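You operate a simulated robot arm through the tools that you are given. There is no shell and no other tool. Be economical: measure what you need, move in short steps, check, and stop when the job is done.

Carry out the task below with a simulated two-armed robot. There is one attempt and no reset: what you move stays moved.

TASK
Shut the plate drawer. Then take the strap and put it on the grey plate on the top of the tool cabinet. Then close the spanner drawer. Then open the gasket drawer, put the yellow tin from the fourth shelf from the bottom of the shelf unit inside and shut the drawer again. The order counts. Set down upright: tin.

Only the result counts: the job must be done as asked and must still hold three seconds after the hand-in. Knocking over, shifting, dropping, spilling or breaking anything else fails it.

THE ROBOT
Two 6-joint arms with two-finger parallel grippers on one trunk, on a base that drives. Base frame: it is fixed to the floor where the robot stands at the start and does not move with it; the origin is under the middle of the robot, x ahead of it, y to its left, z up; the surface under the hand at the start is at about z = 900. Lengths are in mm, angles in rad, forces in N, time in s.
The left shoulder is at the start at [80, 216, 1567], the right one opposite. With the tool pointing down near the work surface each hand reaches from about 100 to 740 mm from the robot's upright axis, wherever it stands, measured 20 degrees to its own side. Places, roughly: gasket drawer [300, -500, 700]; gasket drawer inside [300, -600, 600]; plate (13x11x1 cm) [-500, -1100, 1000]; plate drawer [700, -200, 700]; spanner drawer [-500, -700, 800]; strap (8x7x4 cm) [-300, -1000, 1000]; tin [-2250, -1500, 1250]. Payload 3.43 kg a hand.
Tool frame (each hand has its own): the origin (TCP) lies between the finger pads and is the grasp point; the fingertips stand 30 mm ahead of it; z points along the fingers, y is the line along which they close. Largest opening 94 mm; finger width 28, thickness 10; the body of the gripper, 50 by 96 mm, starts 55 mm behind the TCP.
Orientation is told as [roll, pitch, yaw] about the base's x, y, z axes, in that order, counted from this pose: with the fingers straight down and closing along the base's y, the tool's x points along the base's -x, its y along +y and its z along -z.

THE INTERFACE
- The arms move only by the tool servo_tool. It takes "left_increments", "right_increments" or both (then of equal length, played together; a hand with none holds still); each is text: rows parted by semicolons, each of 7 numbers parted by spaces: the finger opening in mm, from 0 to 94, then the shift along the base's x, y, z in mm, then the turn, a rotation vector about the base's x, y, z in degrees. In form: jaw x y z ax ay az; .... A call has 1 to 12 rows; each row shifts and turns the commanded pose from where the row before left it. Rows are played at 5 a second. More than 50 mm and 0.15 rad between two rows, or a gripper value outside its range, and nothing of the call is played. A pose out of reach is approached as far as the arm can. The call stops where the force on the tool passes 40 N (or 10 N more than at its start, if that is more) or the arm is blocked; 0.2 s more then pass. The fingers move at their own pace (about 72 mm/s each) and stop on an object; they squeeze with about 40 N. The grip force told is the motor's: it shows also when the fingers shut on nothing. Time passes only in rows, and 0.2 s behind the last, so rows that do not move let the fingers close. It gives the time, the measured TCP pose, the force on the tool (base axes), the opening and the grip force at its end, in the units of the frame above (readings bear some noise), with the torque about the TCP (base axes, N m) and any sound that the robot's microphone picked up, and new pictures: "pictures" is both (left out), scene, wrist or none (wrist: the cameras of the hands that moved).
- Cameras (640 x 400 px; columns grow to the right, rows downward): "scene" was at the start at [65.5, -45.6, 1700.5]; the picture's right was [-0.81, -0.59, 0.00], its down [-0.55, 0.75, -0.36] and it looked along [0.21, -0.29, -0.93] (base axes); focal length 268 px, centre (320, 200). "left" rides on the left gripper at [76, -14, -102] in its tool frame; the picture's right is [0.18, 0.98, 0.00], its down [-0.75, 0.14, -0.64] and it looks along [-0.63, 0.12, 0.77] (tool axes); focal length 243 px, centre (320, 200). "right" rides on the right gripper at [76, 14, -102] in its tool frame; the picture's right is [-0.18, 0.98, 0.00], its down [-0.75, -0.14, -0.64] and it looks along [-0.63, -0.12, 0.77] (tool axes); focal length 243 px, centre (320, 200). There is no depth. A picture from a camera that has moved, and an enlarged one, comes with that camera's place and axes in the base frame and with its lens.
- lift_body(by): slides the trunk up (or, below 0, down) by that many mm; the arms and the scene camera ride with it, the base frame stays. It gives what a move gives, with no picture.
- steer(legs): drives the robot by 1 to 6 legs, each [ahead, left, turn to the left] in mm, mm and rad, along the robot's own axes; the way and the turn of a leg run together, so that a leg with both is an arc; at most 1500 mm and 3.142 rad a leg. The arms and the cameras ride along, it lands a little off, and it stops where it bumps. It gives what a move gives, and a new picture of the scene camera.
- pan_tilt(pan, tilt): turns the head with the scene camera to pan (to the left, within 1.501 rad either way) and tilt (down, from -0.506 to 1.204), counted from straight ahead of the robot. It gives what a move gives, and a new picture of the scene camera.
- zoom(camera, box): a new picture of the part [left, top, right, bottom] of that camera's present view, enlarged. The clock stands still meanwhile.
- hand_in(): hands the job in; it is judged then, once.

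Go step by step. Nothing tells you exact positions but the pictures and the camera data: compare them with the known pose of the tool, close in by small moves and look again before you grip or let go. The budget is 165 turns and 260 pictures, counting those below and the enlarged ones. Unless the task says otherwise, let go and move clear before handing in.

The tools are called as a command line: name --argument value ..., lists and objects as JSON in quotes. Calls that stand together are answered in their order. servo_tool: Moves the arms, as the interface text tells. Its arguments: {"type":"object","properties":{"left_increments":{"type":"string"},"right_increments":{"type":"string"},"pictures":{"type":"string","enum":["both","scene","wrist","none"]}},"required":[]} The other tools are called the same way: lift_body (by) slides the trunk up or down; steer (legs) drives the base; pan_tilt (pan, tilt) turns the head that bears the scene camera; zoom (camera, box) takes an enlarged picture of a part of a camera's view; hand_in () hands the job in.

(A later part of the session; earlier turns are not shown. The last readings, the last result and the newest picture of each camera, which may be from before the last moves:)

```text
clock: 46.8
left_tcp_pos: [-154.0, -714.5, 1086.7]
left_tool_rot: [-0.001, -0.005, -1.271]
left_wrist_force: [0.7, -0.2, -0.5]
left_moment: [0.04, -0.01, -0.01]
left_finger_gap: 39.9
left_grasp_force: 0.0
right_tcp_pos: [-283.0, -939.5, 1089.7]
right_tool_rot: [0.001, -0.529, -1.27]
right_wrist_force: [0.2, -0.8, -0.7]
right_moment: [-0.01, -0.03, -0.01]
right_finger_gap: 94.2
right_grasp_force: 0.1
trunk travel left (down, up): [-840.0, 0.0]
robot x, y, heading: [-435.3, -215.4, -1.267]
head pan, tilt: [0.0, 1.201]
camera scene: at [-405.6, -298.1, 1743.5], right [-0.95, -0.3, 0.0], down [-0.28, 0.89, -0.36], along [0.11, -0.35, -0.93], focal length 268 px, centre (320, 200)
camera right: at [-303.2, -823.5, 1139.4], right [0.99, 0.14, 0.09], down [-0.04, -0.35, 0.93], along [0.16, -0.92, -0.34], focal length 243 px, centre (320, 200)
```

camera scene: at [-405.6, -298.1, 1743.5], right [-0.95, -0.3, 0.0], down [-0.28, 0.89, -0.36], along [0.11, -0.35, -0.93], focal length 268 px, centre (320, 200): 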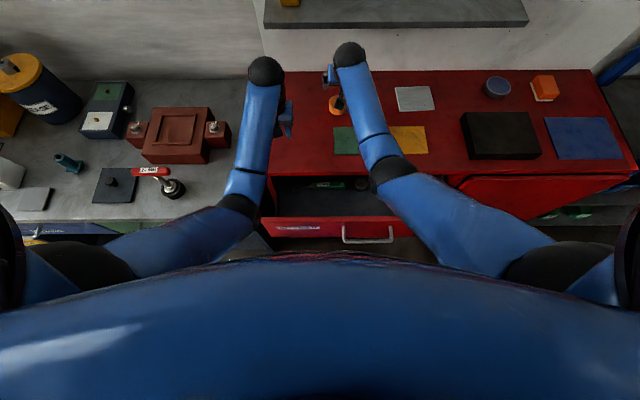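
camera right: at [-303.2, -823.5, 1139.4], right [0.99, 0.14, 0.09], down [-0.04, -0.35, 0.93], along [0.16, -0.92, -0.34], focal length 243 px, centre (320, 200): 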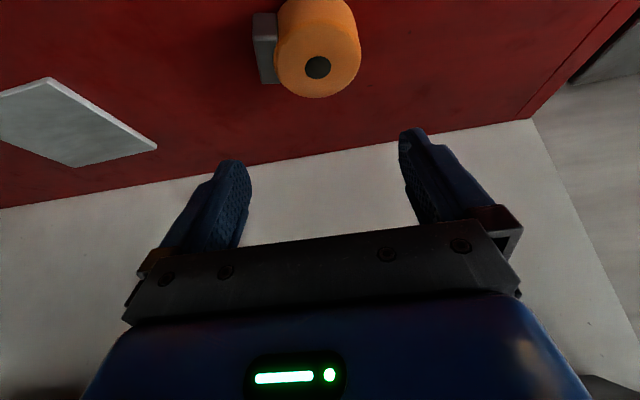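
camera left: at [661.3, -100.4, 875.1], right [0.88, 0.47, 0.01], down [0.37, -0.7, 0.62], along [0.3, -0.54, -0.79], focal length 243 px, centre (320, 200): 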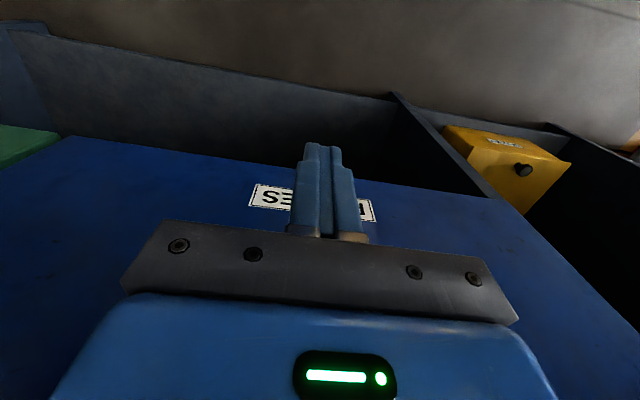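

The hand is well centred over the strap (buckle on robot-right). Descending with a 3 mm right shift.

servo_tool --right_increments "94 -2.5 -0.8 -30 0 0 0;94 0 0 -30 0 0 0;94 0 0 -20 0 0 0;94 0 0 0 0 0 0" --pictures "wrist"

```text
clock: 47.8
left_tcp_pos: [-154.9, -713.5, 1086.0]
left_tool_rot: [0.0, -0.002, -1.27]
left_wrist_force: [-0.6, -0.1, -0.4]
left_moment: [0.0, 0.03, -0.02]
left_finger_gap: 40.2
left_grasp_force: 0.0
right_tcp_pos: [-285.7, -940.6, 1008.2]
right_tool_rot: [0.001, -0.528, -1.269]
right_wrist_force: [-1.5, 0.7, 0.2]
right_moment: [-0.02, -0.02, -0.02]
right_finger_gap: 94.1
right_grasp_force: 0.1
trunk travel left (down, up): [-840.0, 0.0]
robot x, y, heading: [-434.4, -211.4, -1.269]
head pan, tilt: [0.0, 1.201]
camera right: at [-306.7, -824.9, 1058.6], right [0.99, 0.14, 0.09], down [-0.04, -0.35, 0.93], along [0.16, -0.92, -0.34], focal length 243 px, centre (320, 200)
```

right: 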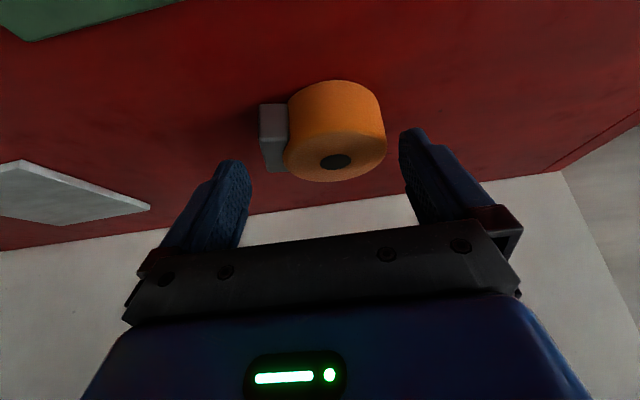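

The strap top is at about z=990, so I'll go 20 mm lower, then close.

servo_tool --right_increments "94 0 0 -10 0 0 0;94 0 0 -9 0 0 0;60 0 0 0 0 0 0;20 0 0 0 0 0 0;20 0 0 0 0 0 0;20 0 0 0 0 0 0" --pictures "wrist"

```text
clock: 49.2
left_tcp_pos: [-153.4, -715.3, 1085.3]
left_tool_rot: [0.0, -0.004, -1.27]
left_wrist_force: [-0.5, -0.5, 0.1]
left_moment: [-0.01, 0.0, 0.01]
left_finger_gap: 40.3
left_grasp_force: 0.0
right_tcp_pos: [-285.0, -941.0, 989.0]
right_tool_rot: [0.0, -0.528, -1.271]
right_wrist_force: [0.4, 0.0, 0.5]
right_moment: [0.01, 0.03, 0.0]
right_finger_gap: 79.5
right_grasp_force: 40.1
trunk travel left (down, up): [-840.0, 0.0]
robot x, y, heading: [-432.1, -218.4, -1.269]
head pan, tilt: [0.0, 1.201]
camera right: at [-306.5, -824.8, 1039.2], right [0.99, 0.14, 0.09], down [-0.04, -0.36, 0.93], along [0.16, -0.92, -0.35], focal length 243 px, centre (320, 200)
```

right: 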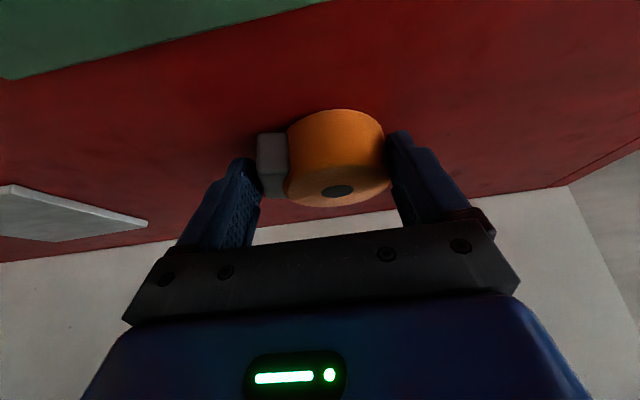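

Gripped at 79.5 mm. Lifting and moving over toward the grey plate.

servo_tool --right_increments "20 0 0 30 0 0 0;20 0 0 30 0 0 0;20 -41 -20 0 0 0 0;20 -41 -20 0 0 0 0;20 -41 -20 0 0 0 0;20 -41 -20 0 0 0 0;20 -41 -20 0 0 0 0;20 -41 -21 0 0 0 0;20 0 0 0 0 0 0" --pictures "both"

```text
clock: 51.2
left_tcp_pos: [-153.4, -715.8, 1086.1]
left_tool_rot: [0.0, -0.004, -1.27]
left_wrist_force: [0.0, 0.3, 0.2]
left_moment: [-0.03, -0.01, 0.01]
left_finger_gap: 40.0
left_grasp_force: 0.1
right_tcp_pos: [-531.3, -1062.6, 1050.8]
right_tool_rot: [0.0, -0.527, -1.272]
right_wrist_force: [-0.4, 0.2, -1.6]
right_moment: [0.04, 0.06, 0.01]
right_finger_gap: 79.0
right_grasp_force: 39.9
trunk travel left (down, up): [-840.0, 0.0]
robot x, y, heading: [-429.6, -213.3, -1.271]
head pan, tilt: [0.0, 1.201]
camera scene: at [-405.2, -298.8, 1743.4], right [-0.95, -0.3, 0.0], down [-0.28, 0.89, -0.36], along [0.11, -0.35, -0.93], focal length 268 px, centre (320, 200)
camera right: at [-552.9, -946.0, 1099.8], right [0.99, 0.14, 0.09], down [-0.04, -0.36, 0.93], along [0.16, -0.92, -0.34], focal length 243 px, centre (320, 200)
```

scene: 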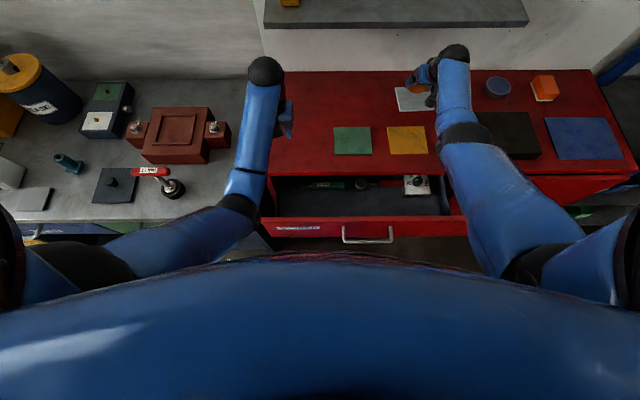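
right: 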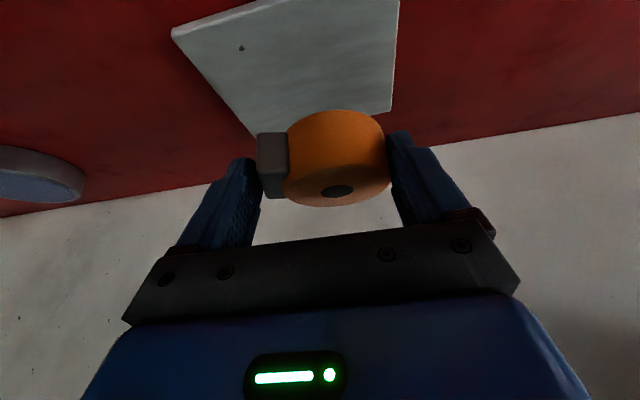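

Plate centre is about (−531, −1075); the strap is 10 mm short of it. Adjusting and lowering to near contact.

servo_tool --right_increments "20 2 -10 0 0 0 0;20 0 0 -20 0 0 0;20 0 0 -20 0 0 0;20 0 0 -6 0 0 0;20 0 0 0 0 0 0" --pictures "wrist"

```text
clock: 52.4
left_tcp_pos: [-154.3, -715.7, 1085.5]
left_tool_rot: [0.0, 0.0, -1.271]
left_wrist_force: [0.1, 0.9, 0.4]
left_moment: [0.03, -0.04, -0.03]
left_finger_gap: 39.8
left_grasp_force: 0.1
right_tcp_pos: [-531.0, -1062.1, 1017.8]
right_tool_rot: [-0.001, -0.526, -1.271]
right_wrist_force: [0.3, 0.9, -2.1]
right_moment: [0.06, 0.01, -0.01]
right_finger_gap: 79.0
right_grasp_force: 40.2
right hand out of reach, approached as far as the arm can: row 2, 3
trunk travel left (down, up): [-840.0, 0.0]
robot x, y, heading: [-435.7, -218.1, -1.268]
head pan, tilt: [0.0, 1.201]
camera right: at [-552.8, -946.4, 1068.2], right [0.99, 0.14, 0.09], down [-0.04, -0.36, 0.93], along [0.16, -0.92, -0.35], focal length 243 px, centre (320, 200)
```

right: 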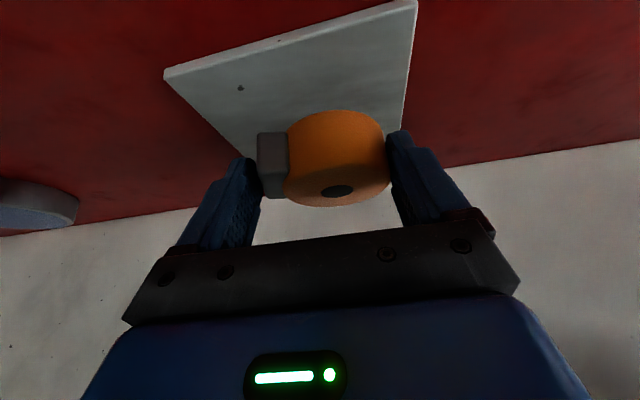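

The arm is at its reach limit; I'll raise the hand a bit, lower the trunk by 40, and then shift forward.

servo_tool --right_increments "20 0 0 20 0 0 0;20 0 0 15 0 0 0;20 0 0 0 0 0 0" --pictures "none"

lift_body --by -35

servo_tool --right_increments "20 2 -7 0 0 0 0;20 1 -5 0 0 0 0;20 0 0 0 0 0 0" --pictures "wrist"

```text
clock: 53.2
left_tcp_pos: [-154.1, -715.9, 1085.2]
left_tool_rot: [0.001, -0.003, -1.27]
left_wrist_force: [-0.6, -0.5, -0.5]
left_moment: [-0.02, -0.01, 0.03]
left_finger_gap: 39.8
left_grasp_force: 0.1
right_tcp_pos: [-531.3, -1063.8, 1052.4]
right_tool_rot: [0.0, -0.525, -1.27]
right_wrist_force: [0.5, 0.0, -2.1]
right_moment: [0.03, 0.03, 0.0]
right_finger_gap: 78.9
right_grasp_force: 39.8
trunk travel left (down, up): [-840.0, 0.0]
robot x, y, heading: [-432.7, -216.1, -1.267]
head pan, tilt: [0.0, 1.201]
```

```text
clock: 54.0
left_tcp_pos: [-153.9, -716.1, 1048.7]
left_tool_rot: [-0.001, -0.002, -1.27]
left_wrist_force: [0.0, 0.7, 0.0]
left_moment: [0.01, 0.03, 0.05]
left_finger_gap: 39.7
left_grasp_force: 0.0
right_tcp_pos: [-531.0, -1064.5, 1016.8]
right_tool_rot: [0.001, -0.527, -1.27]
right_wrist_force: [-0.1, 0.6, -2.3]
right_moment: [0.06, 0.03, -0.02]
right_finger_gap: 79.0
right_grasp_force: 39.8
trunk travel left (down, up): [-805.0, 35.0]
robot x, y, heading: [-432.2, -217.8, -1.269]
head pan, tilt: [0.0, 1.201]
```

```text
clock: 54.8
left_tcp_pos: [-154.9, -715.2, 1050.3]
left_tool_rot: [-0.001, -0.003, -1.271]
left_wrist_force: [0.1, 0.6, 0.4]
left_moment: [-0.02, 0.0, 0.02]
left_finger_gap: 40.1
left_grasp_force: 0.1
right_tcp_pos: [-528.1, -1076.5, 1017.5]
right_tool_rot: [0.0, -0.527, -1.27]
right_wrist_force: [-0.4, 0.2, -1.5]
right_moment: [0.01, 0.01, -0.05]
right_finger_gap: 78.9
right_grasp_force: 39.7
trunk travel left (down, up): [-805.0, 35.0]
robot x, y, heading: [-432.8, -219.5, -1.269]
head pan, tilt: [0.0, 1.201]
camera right: at [-549.2, -960.4, 1067.9], right [0.99, 0.14, 0.09], down [-0.04, -0.36, 0.93], along [0.16, -0.92, -0.34], focal length 243 px, centre (320, 200)
```

right: 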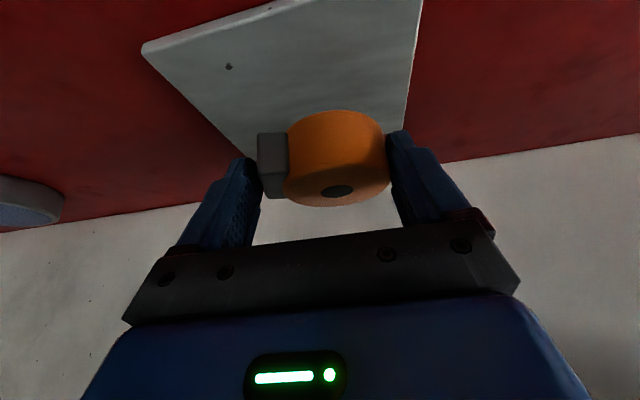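

Aligned well. Lowering onto the plate in small steps.

servo_tool --right_increments "20 0 0 -6 0 0 0;20 0 0 -6 0 0 0;20 0 0 -4 0 0 0;20 0 0 0 0 0 0" --pictures "wrist"

```text
clock: 55.8
left_tcp_pos: [-154.0, -714.9, 1050.7]
left_tool_rot: [0.0, -0.001, -1.271]
left_wrist_force: [-0.1, 0.3, -0.3]
left_moment: [-0.01, 0.0, -0.03]
left_finger_gap: 40.1
left_grasp_force: 0.0
right_tcp_pos: [-529.6, -1071.4, 1004.8]
right_tool_rot: [0.0, -0.528, -1.27]
right_wrist_force: [0.3, -0.2, -2.2]
right_moment: [0.05, 0.01, 0.01]
right_finger_gap: 79.0
right_grasp_force: 39.9
right hand out of reach, approached as far as the arm can: row 2
trunk travel left (down, up): [-805.0, 35.0]
robot x, y, heading: [-436.1, -214.7, -1.27]
head pan, tilt: [0.0, 1.201]
camera right: at [-550.2, -956.0, 1054.0], right [0.99, 0.14, 0.09], down [-0.04, -0.36, 0.93], along [0.16, -0.92, -0.35], focal length 243 px, centre (320, 200)
```

right: 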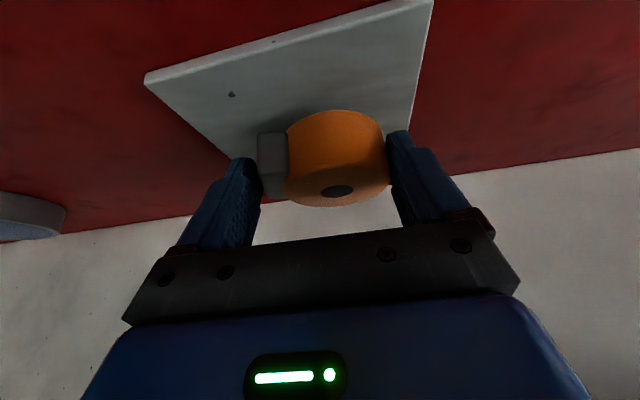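

lift_body --by -4

zoom --camera "right" --box '[120, 60, 440, 260]'

```text
clock: 56.3
left_tcp_pos: [-153.5, -714.9, 1046.4]
left_tool_rot: [-0.001, -0.001, -1.27]
left_wrist_force: [-0.7, 0.5, 0.1]
left_moment: [-0.02, -0.01, -0.01]
left_finger_gap: 39.7
left_grasp_force: 0.1
right_tcp_pos: [-529.3, -1071.8, 1000.6]
right_tool_rot: [0.0, -0.527, -1.271]
right_wrist_force: [0.2, 1.2, -2.5]
right_moment: [0.0, 0.01, 0.01]
right_finger_gap: 79.0
right_grasp_force: 40.4
trunk travel left (down, up): [-801.0, 39.0]
robot x, y, heading: [-433.4, -216.8, -1.272]
head pan, tilt: [0.0, 1.201]
```

```text
2.00 times, centred on (280, 160) of right
camera zoom: at [-550.2, -956.0, 1049.9], right [0.99, 0.14, 0.09], down [-0.04, -0.36, 0.93], along [0.16, -0.92, -0.35], focal length 485 px, centre (400, 280)
```

zoom: 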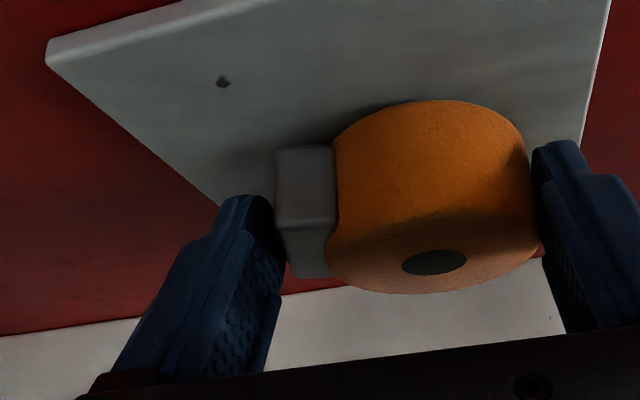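

lift_body --by -3

```text
clock: 56.8
left_tcp_pos: [-153.2, -714.3, 1042.5]
left_tool_rot: [-0.001, -0.002, -1.27]
left_wrist_force: [-0.2, -0.4, -0.4]
left_moment: [-0.01, -0.02, -0.03]
left_finger_gap: 39.9
left_grasp_force: 0.1
right_tcp_pos: [-530.3, -1072.4, 998.0]
right_tool_rot: [0.001, -0.528, -1.27]
right_wrist_force: [0.8, 1.0, -0.4]
right_moment: [0.07, 0.07, -0.04]
right_finger_gap: 78.9
right_grasp_force: 39.9
trunk travel left (down, up): [-798.0, 42.0]
robot x, y, heading: [-433.4, -219.3, -1.264]
head pan, tilt: [0.0, 1.201]
```

lift_body --by -1.5

```text
clock: 57.3
left_tcp_pos: [-155.0, -714.8, 1041.7]
left_tool_rot: [-0.002, -0.003, -1.27]
left_wrist_force: [0.7, 0.0, -0.3]
left_moment: [-0.01, 0.02, -0.02]
left_finger_gap: 39.8
left_grasp_force: 0.1
right_tcp_pos: [-529.3, -1071.8, 998.1]
right_tool_rot: [0.0, -0.53, -1.271]
right_wrist_force: [0.4, 0.0, 5.2]
right_moment: [0.04, 0.1, -0.02]
right_finger_gap: 78.5
right_grasp_force: 39.6
trunk travel left (down, up): [-796.0, 44.0]
robot x, y, heading: [-430.6, -215.6, -1.268]
head pan, tilt: [0.0, 1.201]
```

The strap is resting on the plate. Opening slowly, then lifting clear.

servo_tool --right_increments "84 0 0 0 0 0 0;94 0 0 0 0 0 0;94 0 0 0 0 0 0;94 -3 8 30 0 0 0;94 -3 8 40 0 0 0" --pictures "both"

```text
clock: 58.5
left_tcp_pos: [-154.2, -713.5, 1042.8]
left_tool_rot: [-0.001, -0.004, -1.27]
left_wrist_force: [-0.4, 0.4, 0.3]
left_moment: [0.0, -0.01, -0.03]
left_finger_gap: 40.0
left_grasp_force: 0.0
right_tcp_pos: [-535.1, -1053.5, 1067.2]
right_tool_rot: [0.0, -0.527, -1.27]
right_wrist_force: [-0.7, -0.7, 1.2]
right_moment: [-0.07, 0.03, 0.0]
right_finger_gap: 94.1
right_grasp_force: 0.0
trunk travel left (down, up): [-796.0, 44.0]
robot x, y, heading: [-434.0, -216.8, -1.266]
head pan, tilt: [0.0, 1.201]
camera scene: at [-405.7, -296.7, 1700.1], right [-0.95, -0.3, 0.0], down [-0.28, 0.89, -0.36], along [0.11, -0.35, -0.93], focal length 268 px, centre (320, 200)
camera right: at [-556.9, -938.0, 1117.0], right [0.99, 0.14, 0.09], down [-0.04, -0.36, 0.93], along [0.16, -0.92, -0.35], focal length 243 px, centre (320, 200)
```

scene: 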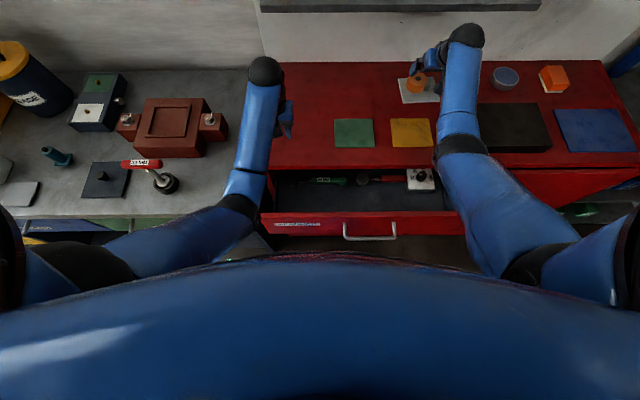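
right: 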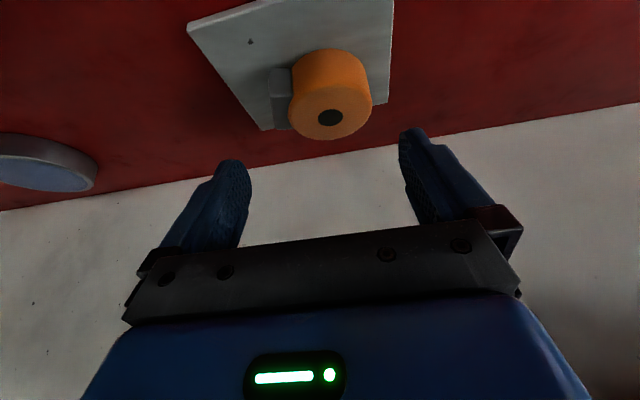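

The strap sits on the plate. Now I'll raise the right hand, back the robot off 250 mm, and prepare to close the spanner drawer.

servo_tool --right_increments "94 -6 19 30 0 0 0;94 -9 29 20 0 0 0" --pictures "none"

steer --legs '[[-250, 0, 0]]'

pan_tilt --pan -0.2 --tilt 0.95

```text
clock: 59.1
left_tcp_pos: [-154.4, -713.8, 1042.7]
left_tool_rot: [0.0, -0.006, -1.271]
left_wrist_force: [-0.1, -0.5, 0.0]
left_moment: [-0.03, 0.03, -0.02]
left_finger_gap: 39.9
left_grasp_force: 0.0
right_tcp_pos: [-550.4, -1005.2, 1118.4]
right_tool_rot: [0.002, -0.528, -1.27]
right_wrist_force: [0.0, 0.8, -0.2]
right_moment: [0.02, -0.02, 0.01]
right_finger_gap: 94.0
right_grasp_force: 0.1
trunk travel left (down, up): [-796.0, 44.0]
robot x, y, heading: [-434.4, -218.5, -1.265]
head pan, tilt: [0.0, 1.201]
```

```text
clock: 60.9
left_tcp_pos: [-227.0, -479.1, 1040.8]
left_tool_rot: [0.0, -0.001, -1.269]
left_wrist_force: [-0.3, 0.5, 0.8]
left_moment: [0.0, 0.0, -0.01]
left_finger_gap: 39.9
left_grasp_force: 0.0
right_tcp_pos: [-622.8, -771.8, 1113.0]
right_tool_rot: [0.0, -0.523, -1.269]
right_wrist_force: [0.0, -1.2, 0.7]
right_moment: [0.04, 0.0, 0.03]
right_finger_gap: 94.2
right_grasp_force: 0.1
trunk travel left (down, up): [-796.0, 44.0]
robot x, y, heading: [-509.7, 24.8, -1.275]
head pan, tilt: [0.0, 1.201]
camera scene: at [-478.3, -65.1, 1699.5], right [-0.95, -0.3, 0.0], down [-0.28, 0.89, -0.36], along [0.11, -0.34, -0.93], focal length 268 px, centre (320, 200)
```

scene: 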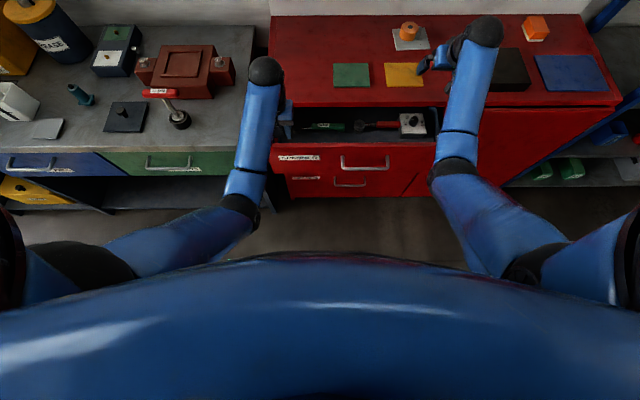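

```text
clock: 61.7
left_tcp_pos: [-227.7, -475.8, 1042.1]
left_tool_rot: [0.001, -0.004, -1.27]
left_wrist_force: [-0.3, 0.0, -0.3]
left_moment: [0.0, -0.03, -0.02]
left_finger_gap: 39.7
left_grasp_force: 0.1
right_tcp_pos: [-624.3, -768.2, 1116.2]
right_tool_rot: [0.0, -0.527, -1.27]
right_wrist_force: [0.5, -0.6, 0.6]
right_moment: [-0.02, 0.01, 0.03]
right_finger_gap: 94.1
right_grasp_force: 0.1
trunk travel left (down, up): [-796.0, 44.0]
robot x, y, heading: [-506.1, 24.1, -1.273]
head pan, tilt: [-0.201, 0.949]
camera scene: at [-489.0, -79.0, 1716.1], right [-0.99, -0.1, 0.0], down [-0.08, 0.81, -0.58], along [0.06, -0.58, -0.81], focal length 268 px, centre (320, 200)
```

scene: 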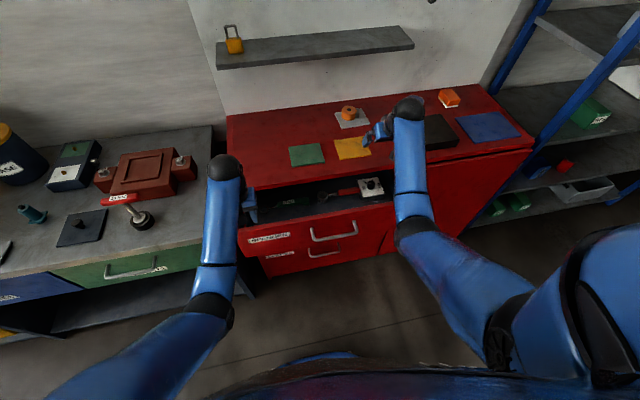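

Retracting the right hand, straightening it to vertical and bringing it closed in front of the spanner drawer's handle.

servo_tool --right_increments "94 -13 43 -15 7.16 2.2 0;60 -14 45 -25 7.16 2.2 0;20 -14 45 -25 7.16 2.2 0;0 -14 46 -25 7.16 2.2 0;0 -14.6 47 -15 0 0 0;0 -6 20 0 0 0 0;0 46 14 0 0 0 0;0 46 14 0 0 0 0;0 46 14 0 0 0 0;0 46 14 0 0 0 0" --pictures "both"

```text
refused: row 2 steps farther than a row can; nothing moved
```

servo_tool --right_increments "94 -12 39 -15 7.16 2.2 0;60 -12 39 -20 7.16 2.2 0;20 -12 39 -20 7.16 2.2 0;0 -12 39 -20 7.16 2.2 0;0 -12 39 -20 0 0 0;0 -12 39 -20 0 0 0;0 -6 20 0 0 0 0;0 46 14 0 0 0 0;0 46 14 0 0 0 0;0 46 14 0 0 0 0;0 46 14 0 0 0 0" --pictures "both"

```text
clock: 64.1
left_tcp_pos: [-228.7, -476.2, 1041.1]
left_tool_rot: [-0.001, -0.001, -1.268]
left_wrist_force: [-1.0, -0.1, -0.3]
left_moment: [0.01, 0.0, 0.01]
left_finger_gap: 39.8
left_grasp_force: 0.1
right_tcp_pos: [-515.1, -457.6, 1001.7]
right_tool_rot: [-0.001, -0.003, -1.27]
right_wrist_force: [0.4, 0.1, -0.6]
right_moment: [0.0, 0.06, -0.01]
right_finger_gap: 0.0
right_grasp_force: 33.0
trunk travel left (down, up): [-796.0, 44.0]
robot x, y, heading: [-508.4, 19.4, -1.27]
head pan, tilt: [-0.201, 0.949]
camera scene: at [-487.7, -78.5, 1716.1], right [-0.99, -0.1, 0.0], down [-0.08, 0.81, -0.58], along [0.06, -0.58, -0.81], focal length 268 px, centre (320, 200)
camera right: at [-524.1, -380.6, 1103.3], right [0.99, 0.12, 0.0], down [0.09, -0.76, 0.64], along [0.08, -0.64, -0.76], focal length 243 px, centre (320, 200)
```

scene: 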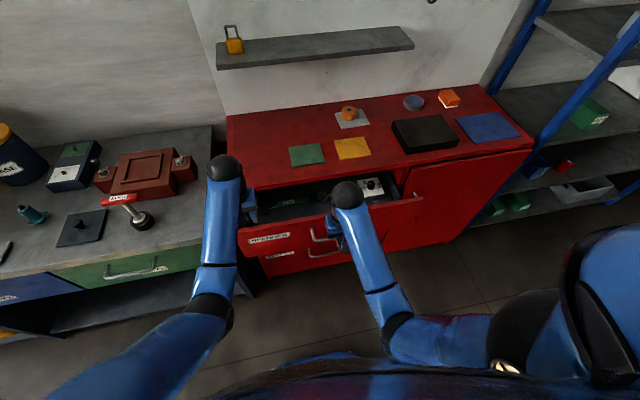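
right: 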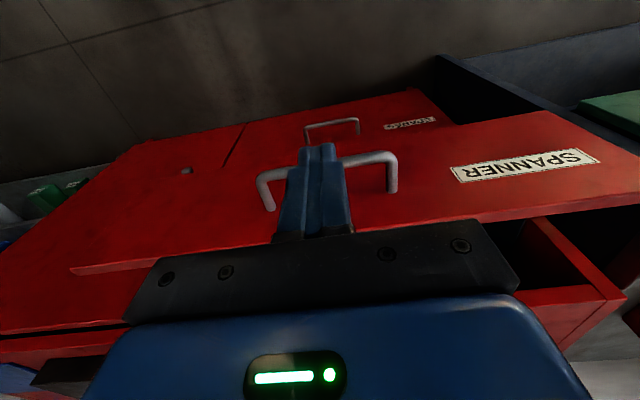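

The hand is laterally centred on the handle. Lowering the trunk and hand so the fingers face the bar.

lift_body --by -90

servo_tool --right_increments "0 0 0 -28 0 0 0;0 0 0 -28 0 0 0;0 9 -28.6 0 0 0 0;0 0 0 0 0 0 0" --pictures "both"

```text
clock: 65.4
left_tcp_pos: [-228.5, -474.0, 952.6]
left_tool_rot: [-0.001, -0.003, -1.268]
left_wrist_force: [1.0, -0.3, 1.0]
left_moment: [0.02, -0.01, 0.01]
left_finger_gap: 40.0
left_grasp_force: 0.0
right_tcp_pos: [-516.7, -457.3, 911.6]
right_tool_rot: [0.002, -0.005, -1.271]
right_wrist_force: [0.5, 0.7, -0.3]
right_moment: [0.01, -0.01, 0.02]
right_finger_gap: 0.1
right_grasp_force: 33.2
trunk travel left (down, up): [-706.0, 134.0]
robot x, y, heading: [-509.4, 25.2, -1.268]
head pan, tilt: [-0.201, 0.949]
```

```text
clock: 66.4
left_tcp_pos: [-227.9, -475.9, 951.5]
left_tool_rot: [0.0, -0.004, -1.268]
left_wrist_force: [0.0, 0.5, -0.5]
left_moment: [-0.02, 0.01, 0.01]
left_finger_gap: 40.1
left_grasp_force: 0.1
right_tcp_pos: [-507.3, -486.8, 856.2]
right_tool_rot: [0.001, -0.006, -1.269]
right_wrist_force: [0.9, -0.2, -0.4]
right_moment: [0.01, 0.0, -0.01]
right_finger_gap: 0.0
right_grasp_force: 33.4
trunk travel left (down, up): [-706.0, 134.0]
robot x, y, heading: [-501.6, 25.5, -1.261]
head pan, tilt: [-0.201, 0.949]
camera scene: at [-489.2, -78.5, 1626.2], right [-0.99, -0.1, 0.0], down [-0.08, 0.81, -0.58], along [0.06, -0.58, -0.81], focal length 268 px, centre (320, 200)
camera right: at [-515.9, -410.1, 957.6], right [0.99, 0.12, 0.0], down [0.09, -0.76, 0.65], along [0.08, -0.64, -0.76], focal length 243 px, centre (320, 200)
```

scene: 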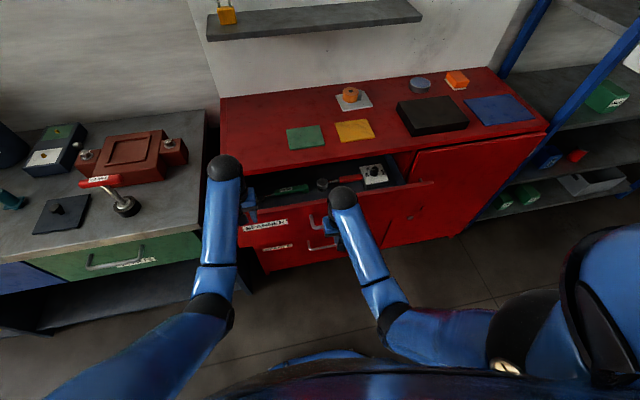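
right: 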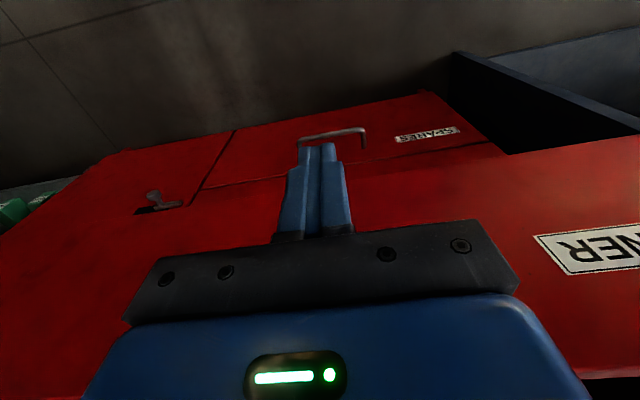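

The bar is hidden behind the gripper (z≈865–895). I'll raise 15 mm and push forward.

servo_tool --right_increments "0 0 0 15 0 0 0;0 9 -28.6 0 0 0 0;0 9 -28.6 0 0 0 0;0 9 -28.6 0 0 0 0;0 9 -28.6 0 0 0 0;0 0 0 0 0 0 0" --pictures "both"

```text
clock: 67.8
left_tcp_pos: [-227.2, -475.2, 951.7]
left_tool_rot: [0.0, -0.004, -1.27]
left_wrist_force: [0.4, 0.0, -0.2]
left_moment: [0.01, 0.02, -0.02]
left_finger_gap: 40.0
left_grasp_force: 0.1
right_tcp_pos: [-471.1, -601.7, 870.3]
right_tool_rot: [0.002, -0.007, -1.27]
right_wrist_force: [0.2, 0.2, 0.4]
right_moment: [-0.05, 0.0, 0.02]
right_finger_gap: 0.1
right_grasp_force: 33.4
trunk travel left (down, up): [-706.0, 134.0]
robot x, y, heading: [-508.4, 23.6, -1.268]
head pan, tilt: [-0.201, 0.949]
camera scene: at [-489.3, -78.8, 1626.1], right [-0.99, -0.1, 0.0], down [-0.08, 0.81, -0.58], along [0.06, -0.58, -0.81], focal length 268 px, centre (320, 200)
camera right: at [-479.8, -525.0, 971.8], right [0.99, 0.12, 0.0], down [0.09, -0.76, 0.65], along [0.08, -0.64, -0.76], focal length 243 px, centre (320, 200)
```

scene: 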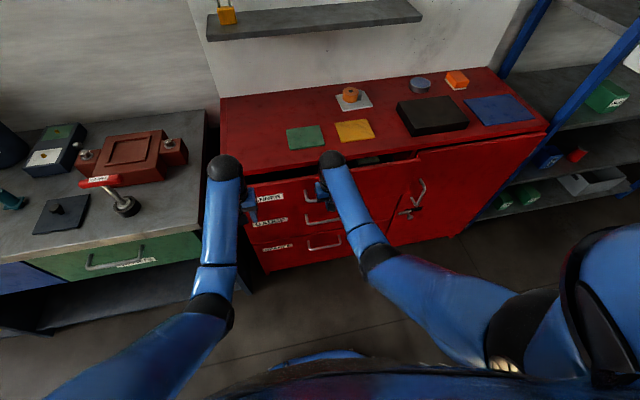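
right: 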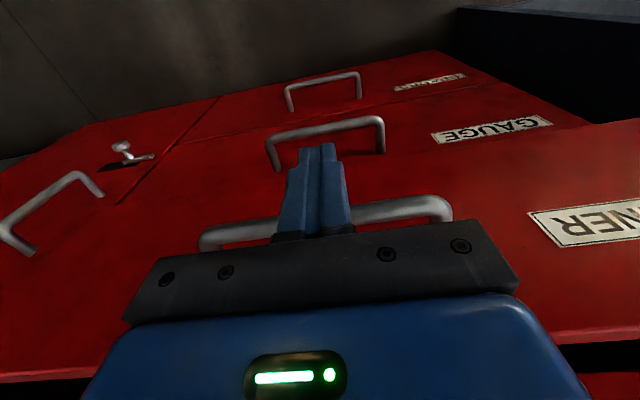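

The bar is being pushed well and the drawer is sliding in. Continuing gently to the stop.

servo_tool --right_increments "0 4.5 -14.3 0 0 0 0;0 4.5 -14.3 0 0 0 0;0 4.5 -14.3 0 0 0 0;0 4.5 -14.3 0 0 0 0;0 4.5 -14.3 0 0 0 0;0 0 0 0 0 0 0" --pictures "both"

```text
clock: 68.8
left_tcp_pos: [-230.1, -470.9, 955.3]
left_tool_rot: [-0.002, -0.007, -1.27]
left_wrist_force: [-0.5, -0.3, -0.4]
left_moment: [0.05, 0.04, 0.05]
left_finger_gap: 40.1
left_grasp_force: 0.1
right_tcp_pos: [-458.4, -644.9, 865.9]
right_tool_rot: [0.0, 0.029, -1.269]
right_wrist_force: [-9.7, 33.4, 25.5]
right_moment: [0.48, 0.1, 0.15]
right_finger_gap: 0.0
right_grasp_force: 33.3
trunk travel left (down, up): [-706.0, 134.0]
robot x, y, heading: [-505.9, 24.8, -1.276]
head pan, tilt: [-0.201, 0.949]
stopped in row 5 (right hand): the force on the tool passed its limit at 48 N (the readings are from after the stop); the commanded pose is now the measured one
camera scene: at [-491.0, -70.3, 1627.1], right [-0.99, -0.1, 0.0], down [-0.08, 0.81, -0.59], along [0.06, -0.58, -0.81], focal length 268 px, centre (320, 200)
camera right: at [-465.7, -570.7, 970.6], right [0.99, 0.12, 0.0], down [0.09, -0.78, 0.62], along [0.07, -0.61, -0.79], focal length 243 px, centre (320, 200)
```

scene: 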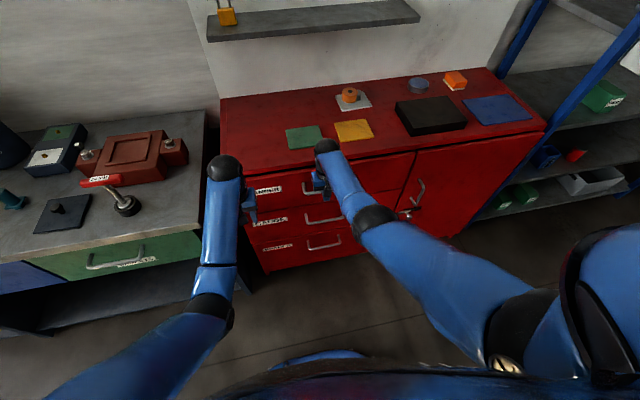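
right: 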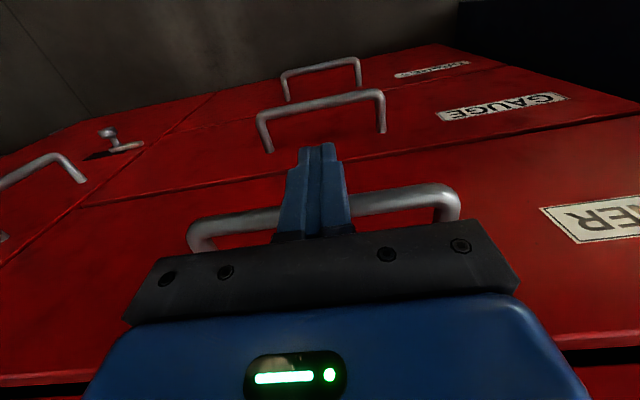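

The spanner drawer hit its stop. Backing off and checking it is flush.

servo_tool --right_increments "0 -12 38 0 1.6 0.5 0;0 -12 38 0 0 0 0;0 -12 38 0 0 0 0" --pictures "none"

zoom --camera "scene" --box '[210, 70, 550, 280]'

```text
clock: 69.6
left_tcp_pos: [-229.4, -473.5, 954.3]
left_tool_rot: [0.001, -0.007, -1.271]
left_wrist_force: [0.0, 0.5, 0.2]
left_moment: [0.02, -0.03, 0.01]
left_finger_gap: 40.1
left_grasp_force: 0.1
right_tcp_pos: [-491.8, -533.0, 864.9]
right_tool_rot: [0.001, 0.053, -1.269]
right_wrist_force: [0.3, 0.4, -0.3]
right_moment: [-0.01, 0.03, 0.0]
right_finger_gap: 0.1
right_grasp_force: 33.2
trunk travel left (down, up): [-706.0, 134.0]
robot x, y, heading: [-506.5, 28.0, -1.268]
head pan, tilt: [-0.201, 0.949]
```

```text
1.88 times, centred on (380, 175) of scene
camera zoom: at [-490.1, -75.1, 1626.4], right [-0.99, -0.1, 0.0], down [-0.08, 0.81, -0.58], along [0.06, -0.58, -0.81], focal length 505 px, centre (207, 247)
```

zoom: 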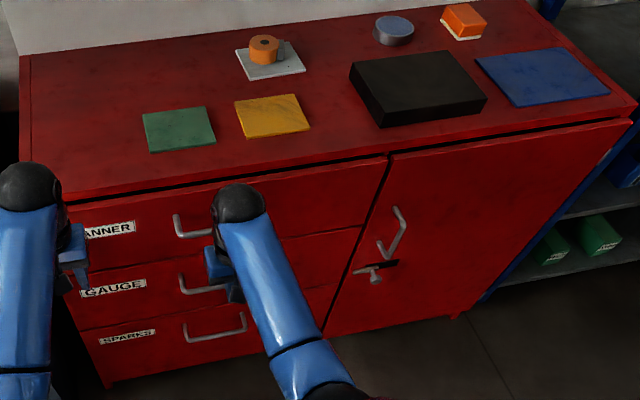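

All drawers are flush and the strap is on the plate. Now I'll back off, drive left to the gasket drawer.

steer --legs '[[-120, 0, 0], [0, 725, 0]]'

pan_tilt --pan -0.1 --tilt 0.95

```text
clock: 74.4
left_tcp_pos: [422.5, -148.5, 951.8]
left_tool_rot: [-0.001, -0.003, -1.276]
left_wrist_force: [-0.8, -0.8, 0.1]
left_moment: [0.01, 0.01, 0.01]
left_finger_gap: 39.8
left_grasp_force: 0.0
right_tcp_pos: [160.2, -208.5, 864.8]
right_tool_rot: [0.003, 0.054, -1.274]
right_wrist_force: [0.5, 0.1, 0.0]
right_moment: [0.02, 0.0, 0.03]
right_finger_gap: 0.0
right_grasp_force: 32.7
trunk travel left (down, up): [-706.0, 134.0]
robot x, y, heading: [148.4, 352.1, -1.275]
head pan, tilt: [-0.201, 0.949]
camera scene: at [163.4, 250.1, 1626.1], right [-1.0, -0.1, 0.0], down [-0.08, 0.81, -0.58], along [0.06, -0.58, -0.81], focal length 268 px, centre (320, 200)
```

scene: 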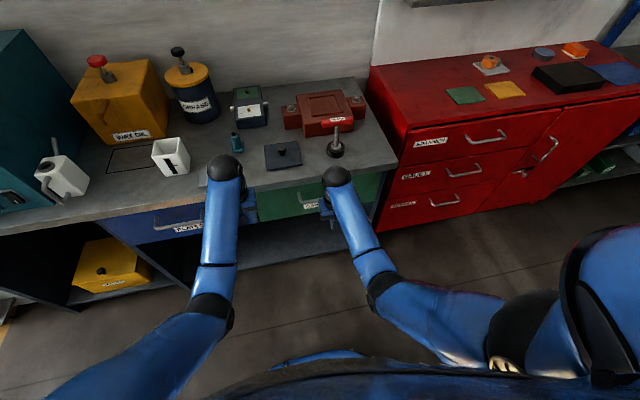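

```text
clock: 75.1
left_tcp_pos: [421.8, -148.1, 952.4]
left_tool_rot: [0.0, -0.003, -1.275]
left_wrist_force: [0.1, 0.5, -0.1]
left_moment: [0.0, -0.02, -0.01]
left_finger_gap: 40.1
left_grasp_force: 0.0
right_tcp_pos: [158.7, -208.3, 864.6]
right_tool_rot: [0.001, 0.054, -1.274]
right_wrist_force: [0.9, 0.0, 0.4]
right_moment: [0.02, -0.01, -0.01]
right_finger_gap: 0.2
right_grasp_force: 33.2
trunk travel left (down, up): [-706.0, 134.0]
robot x, y, heading: [147.7, 351.3, -1.273]
head pan, tilt: [-0.099, 0.949]
camera scene: at [171.7, 251.5, 1626.2], right [-0.98, -0.19, 0.0], down [-0.16, 0.8, -0.58], along [0.11, -0.57, -0.81], focal length 268 px, centre (320, 200)
```

scene: 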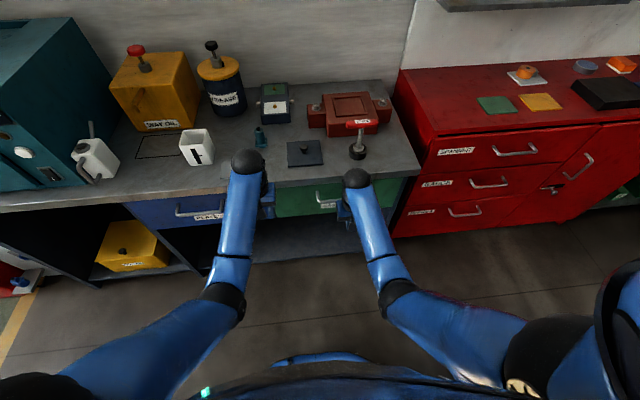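

Robot faces the gasket drawer; the right hand is in line with its handle. I'll turn the right hand so the fingers point forward.

servo_tool --right_increments "60 0 0 0 -8.1 -2.5 0;60 0 0 0 -8.1 -2.5 0;60 0 0 0 -8.1 -2.5 0;60 0 0 0 -8.1 -2.5 0;60 0 0 0 -8.1 -2.5 0;60 0 0 0 -8.1 -2.5 0;60 0 0 0 -8.1 -2.5 0;60 0 0 0 -8.1 -2.5 0;60 0 0 0 -8.1 -2.5 0;60 0 0 0 -8.1 -2.5 0;60 0 0 0 -8.1 -2.5 0" --pictures "both"

```text
clock: 77.5
left_tcp_pos: [422.5, -148.5, 952.4]
left_tool_rot: [0.001, -0.003, -1.277]
left_wrist_force: [-0.5, 0.2, -0.8]
left_moment: [0.04, -0.01, 0.0]
left_finger_gap: 40.1
left_grasp_force: 0.0
right_tcp_pos: [148.3, -210.3, 854.8]
right_tool_rot: [1.263, -1.429, -2.598]
right_wrist_force: [2.2, 1.2, 2.6]
right_moment: [0.13, 0.11, -0.18]
right_finger_gap: 60.3
right_grasp_force: 0.1
trunk travel left (down, up): [-706.0, 134.0]
robot x, y, heading: [145.5, 348.9, -1.274]
head pan, tilt: [-0.099, 0.949]
camera scene: at [171.7, 250.9, 1626.2], right [-0.98, -0.2, 0.0], down [-0.16, 0.8, -0.58], along [0.11, -0.57, -0.81], focal length 268 px, centre (320, 200)
camera right: at [146.5, -103.7, 785.2], right [0.92, 0.21, 0.32], down [-0.38, 0.53, 0.75], along [-0.01, -0.82, 0.58], focal length 243 px, centre (320, 200)
```

scene: 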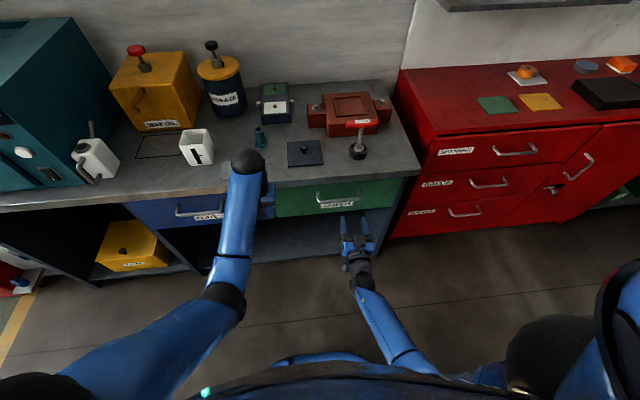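
right: 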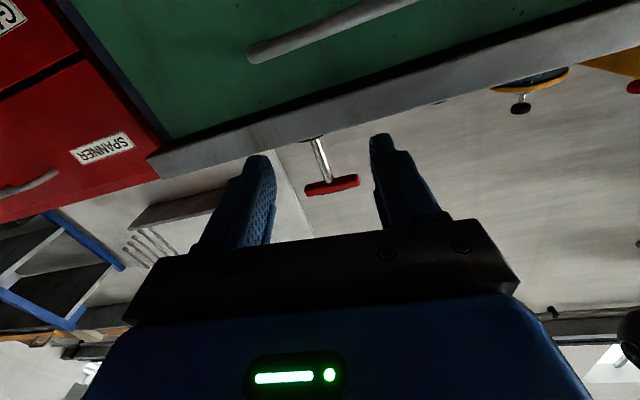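

Fingers now point forward. Rolling the hand so the fingers close vertically around the horizontal bar.

servo_tool --right_increments "60 0 0 0 2.4 -7.8 0;60 0 0 0 2.4 -7.8 0;60 0 0 0 2.4 -7.8 0;60 0 0 0 2.4 -7.8 0;60 0 0 0 2.4 -7.8 0;60 0 0 0 2.4 -7.8 0;60 0 0 0 2.4 -7.8 0;60 0 0 0 2.4 -7.8 0;60 0 0 0 2.4 -7.8 0;60 0 0 0 2.4 -7.8 0;60 0 0 0 0 0 0" --pictures "both"

```text
clock: 79.9
left_tcp_pos: [422.5, -148.9, 953.2]
left_tool_rot: [0.001, -0.003, -1.275]
left_wrist_force: [0.6, 0.8, -0.4]
left_moment: [0.0, 0.01, -0.01]
left_finger_gap: 39.9
left_grasp_force: 0.2
right_tcp_pos: [204.8, -187.7, 971.3]
right_tool_rot: [1.561, -0.142, -2.846]
right_wrist_force: [-0.2, -0.2, 0.3]
right_moment: [0.03, 0.02, -0.02]
right_finger_gap: 60.0
right_grasp_force: 0.1
right hand out of reach, approached as far as the arm can: row 4, 5, 6, 7, 8, 9, 10
trunk travel left (down, up): [-706.0, 134.0]
robot x, y, heading: [147.0, 354.5, -1.272]
head pan, tilt: [-0.099, 0.949]
camera scene: at [172.0, 251.6, 1626.2], right [-0.98, -0.2, 0.0], down [-0.16, 0.8, -0.58], along [0.11, -0.57, -0.81], focal length 268 px, centre (320, 200)
camera right: at [248.9, -67.5, 974.1], right [-0.04, -0.02, 1.0], down [-0.92, 0.39, -0.03], along [-0.39, -0.92, -0.03], focal length 243 px, centre (320, 200)
```

scene: 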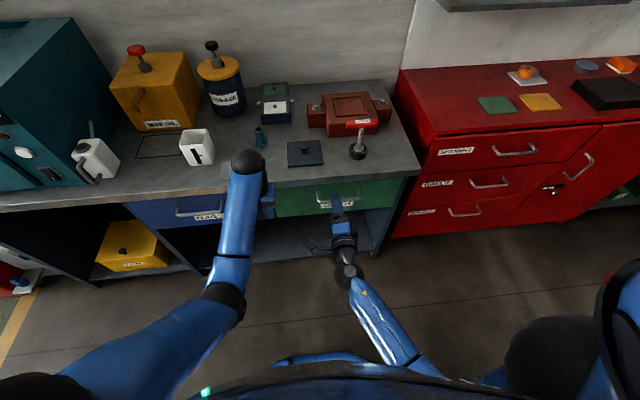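
right: 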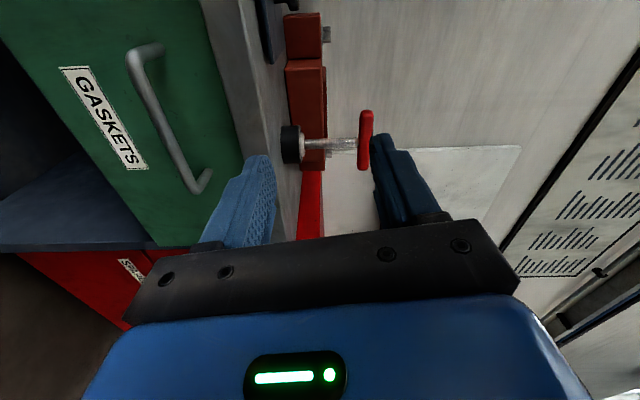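

The hand is now horizontal with vertical closing. The bar is at about (228, −335, 803); lowering to its height.

servo_tool --right_increments "60 -5 -1.6 -42 0 0 0;60 -5 -1.6 -42 0 0 0;60 -5 -1.6 -42 0 0 0;60 -6 -1.8 -42 0 0 0;60 0 0 0 0 0 0" --pictures "wrist"

```text
clock: 81.1
left_tcp_pos: [423.1, -147.9, 954.0]
left_tool_rot: [0.0, -0.004, -1.277]
left_wrist_force: [-0.5, -1.0, 0.1]
left_moment: [-0.02, -0.01, -0.01]
left_finger_gap: 39.8
left_grasp_force: 0.1
right_tcp_pos: [198.1, -201.6, 965.7]
right_tool_rot: [1.555, -0.146, -2.845]
right_wrist_force: [-0.7, -0.1, 0.0]
right_moment: [0.03, 0.02, 0.0]
right_finger_gap: 60.1
right_grasp_force: 0.1
right hand out of reach, approached as far as the arm can: row 1, 2, 3, 4
trunk travel left (down, up): [-706.0, 134.0]
robot x, y, heading: [147.3, 351.0, -1.273]
head pan, tilt: [-0.099, 0.949]
camera right: at [242.1, -81.8, 969.9], right [-0.03, -0.03, 1.0], down [-0.92, 0.39, -0.02], along [-0.39, -0.92, -0.04], focal length 243 px, centre (320, 200)
```

right: 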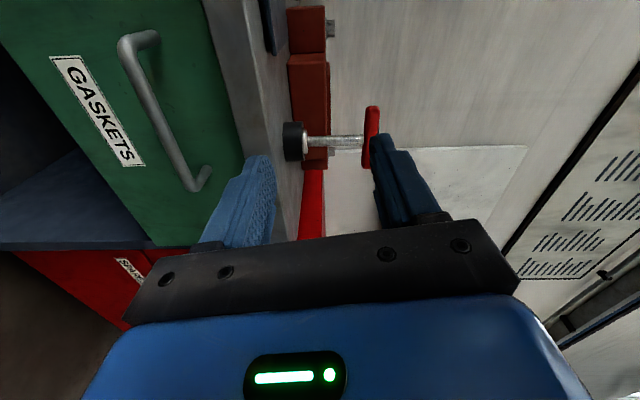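

The arm can't go lower in this posture, so I'll lower the trunk by 163 instead.

lift_body --by -163

servo_tool --right_increments "60 0 0 0 0 0 0" --pictures "both"

```text
clock: 83.0
left_tcp_pos: [423.5, -148.8, 788.6]
left_tool_rot: [-0.001, -0.004, -1.275]
left_wrist_force: [-0.7, -0.2, -0.1]
left_moment: [0.01, 0.01, 0.02]
left_finger_gap: 39.9
left_grasp_force: 0.0
right_tcp_pos: [197.3, -201.9, 802.6]
right_tool_rot: [1.555, -0.146, -2.845]
right_wrist_force: [0.3, 0.3, 0.5]
right_moment: [-0.02, 0.01, 0.02]
right_finger_gap: 59.8
right_grasp_force: 0.0
trunk travel left (down, up): [-543.0, 297.0]
robot x, y, heading: [145.7, 350.5, -1.276]
head pan, tilt: [-0.099, 0.949]
```

```text
clock: 83.3
left_tcp_pos: [422.8, -148.5, 790.3]
left_tool_rot: [0.0, -0.002, -1.276]
left_wrist_force: [0.8, 0.0, -0.2]
left_moment: [0.02, -0.03, 0.02]
left_finger_gap: 40.0
left_grasp_force: 0.0
right_tcp_pos: [197.8, -202.6, 804.3]
right_tool_rot: [1.555, -0.144, -2.845]
right_wrist_force: [0.8, -0.2, 0.4]
right_moment: [0.01, 0.02, -0.02]
right_finger_gap: 59.8
right_grasp_force: 0.1
trunk travel left (down, up): [-543.0, 297.0]
robot x, y, heading: [147.9, 353.3, -1.273]
head pan, tilt: [-0.099, 0.949]
camera scene: at [172.0, 251.6, 1463.2], right [-0.98, -0.2, 0.0], down [-0.16, 0.8, -0.58], along [0.11, -0.57, -0.81], focal length 268 px, centre (320, 200)
camera right: at [242.3, -81.8, 806.9], right [-0.03, -0.03, 1.0], down [-0.92, 0.39, -0.02], along [-0.39, -0.92, -0.04], focal length 243 px, centre (320, 200)
```

scene: 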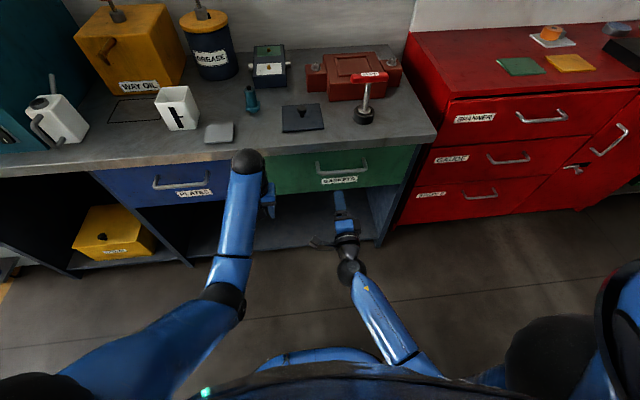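
right: 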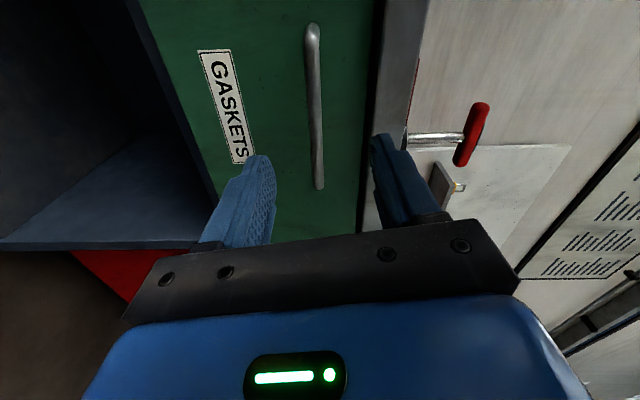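

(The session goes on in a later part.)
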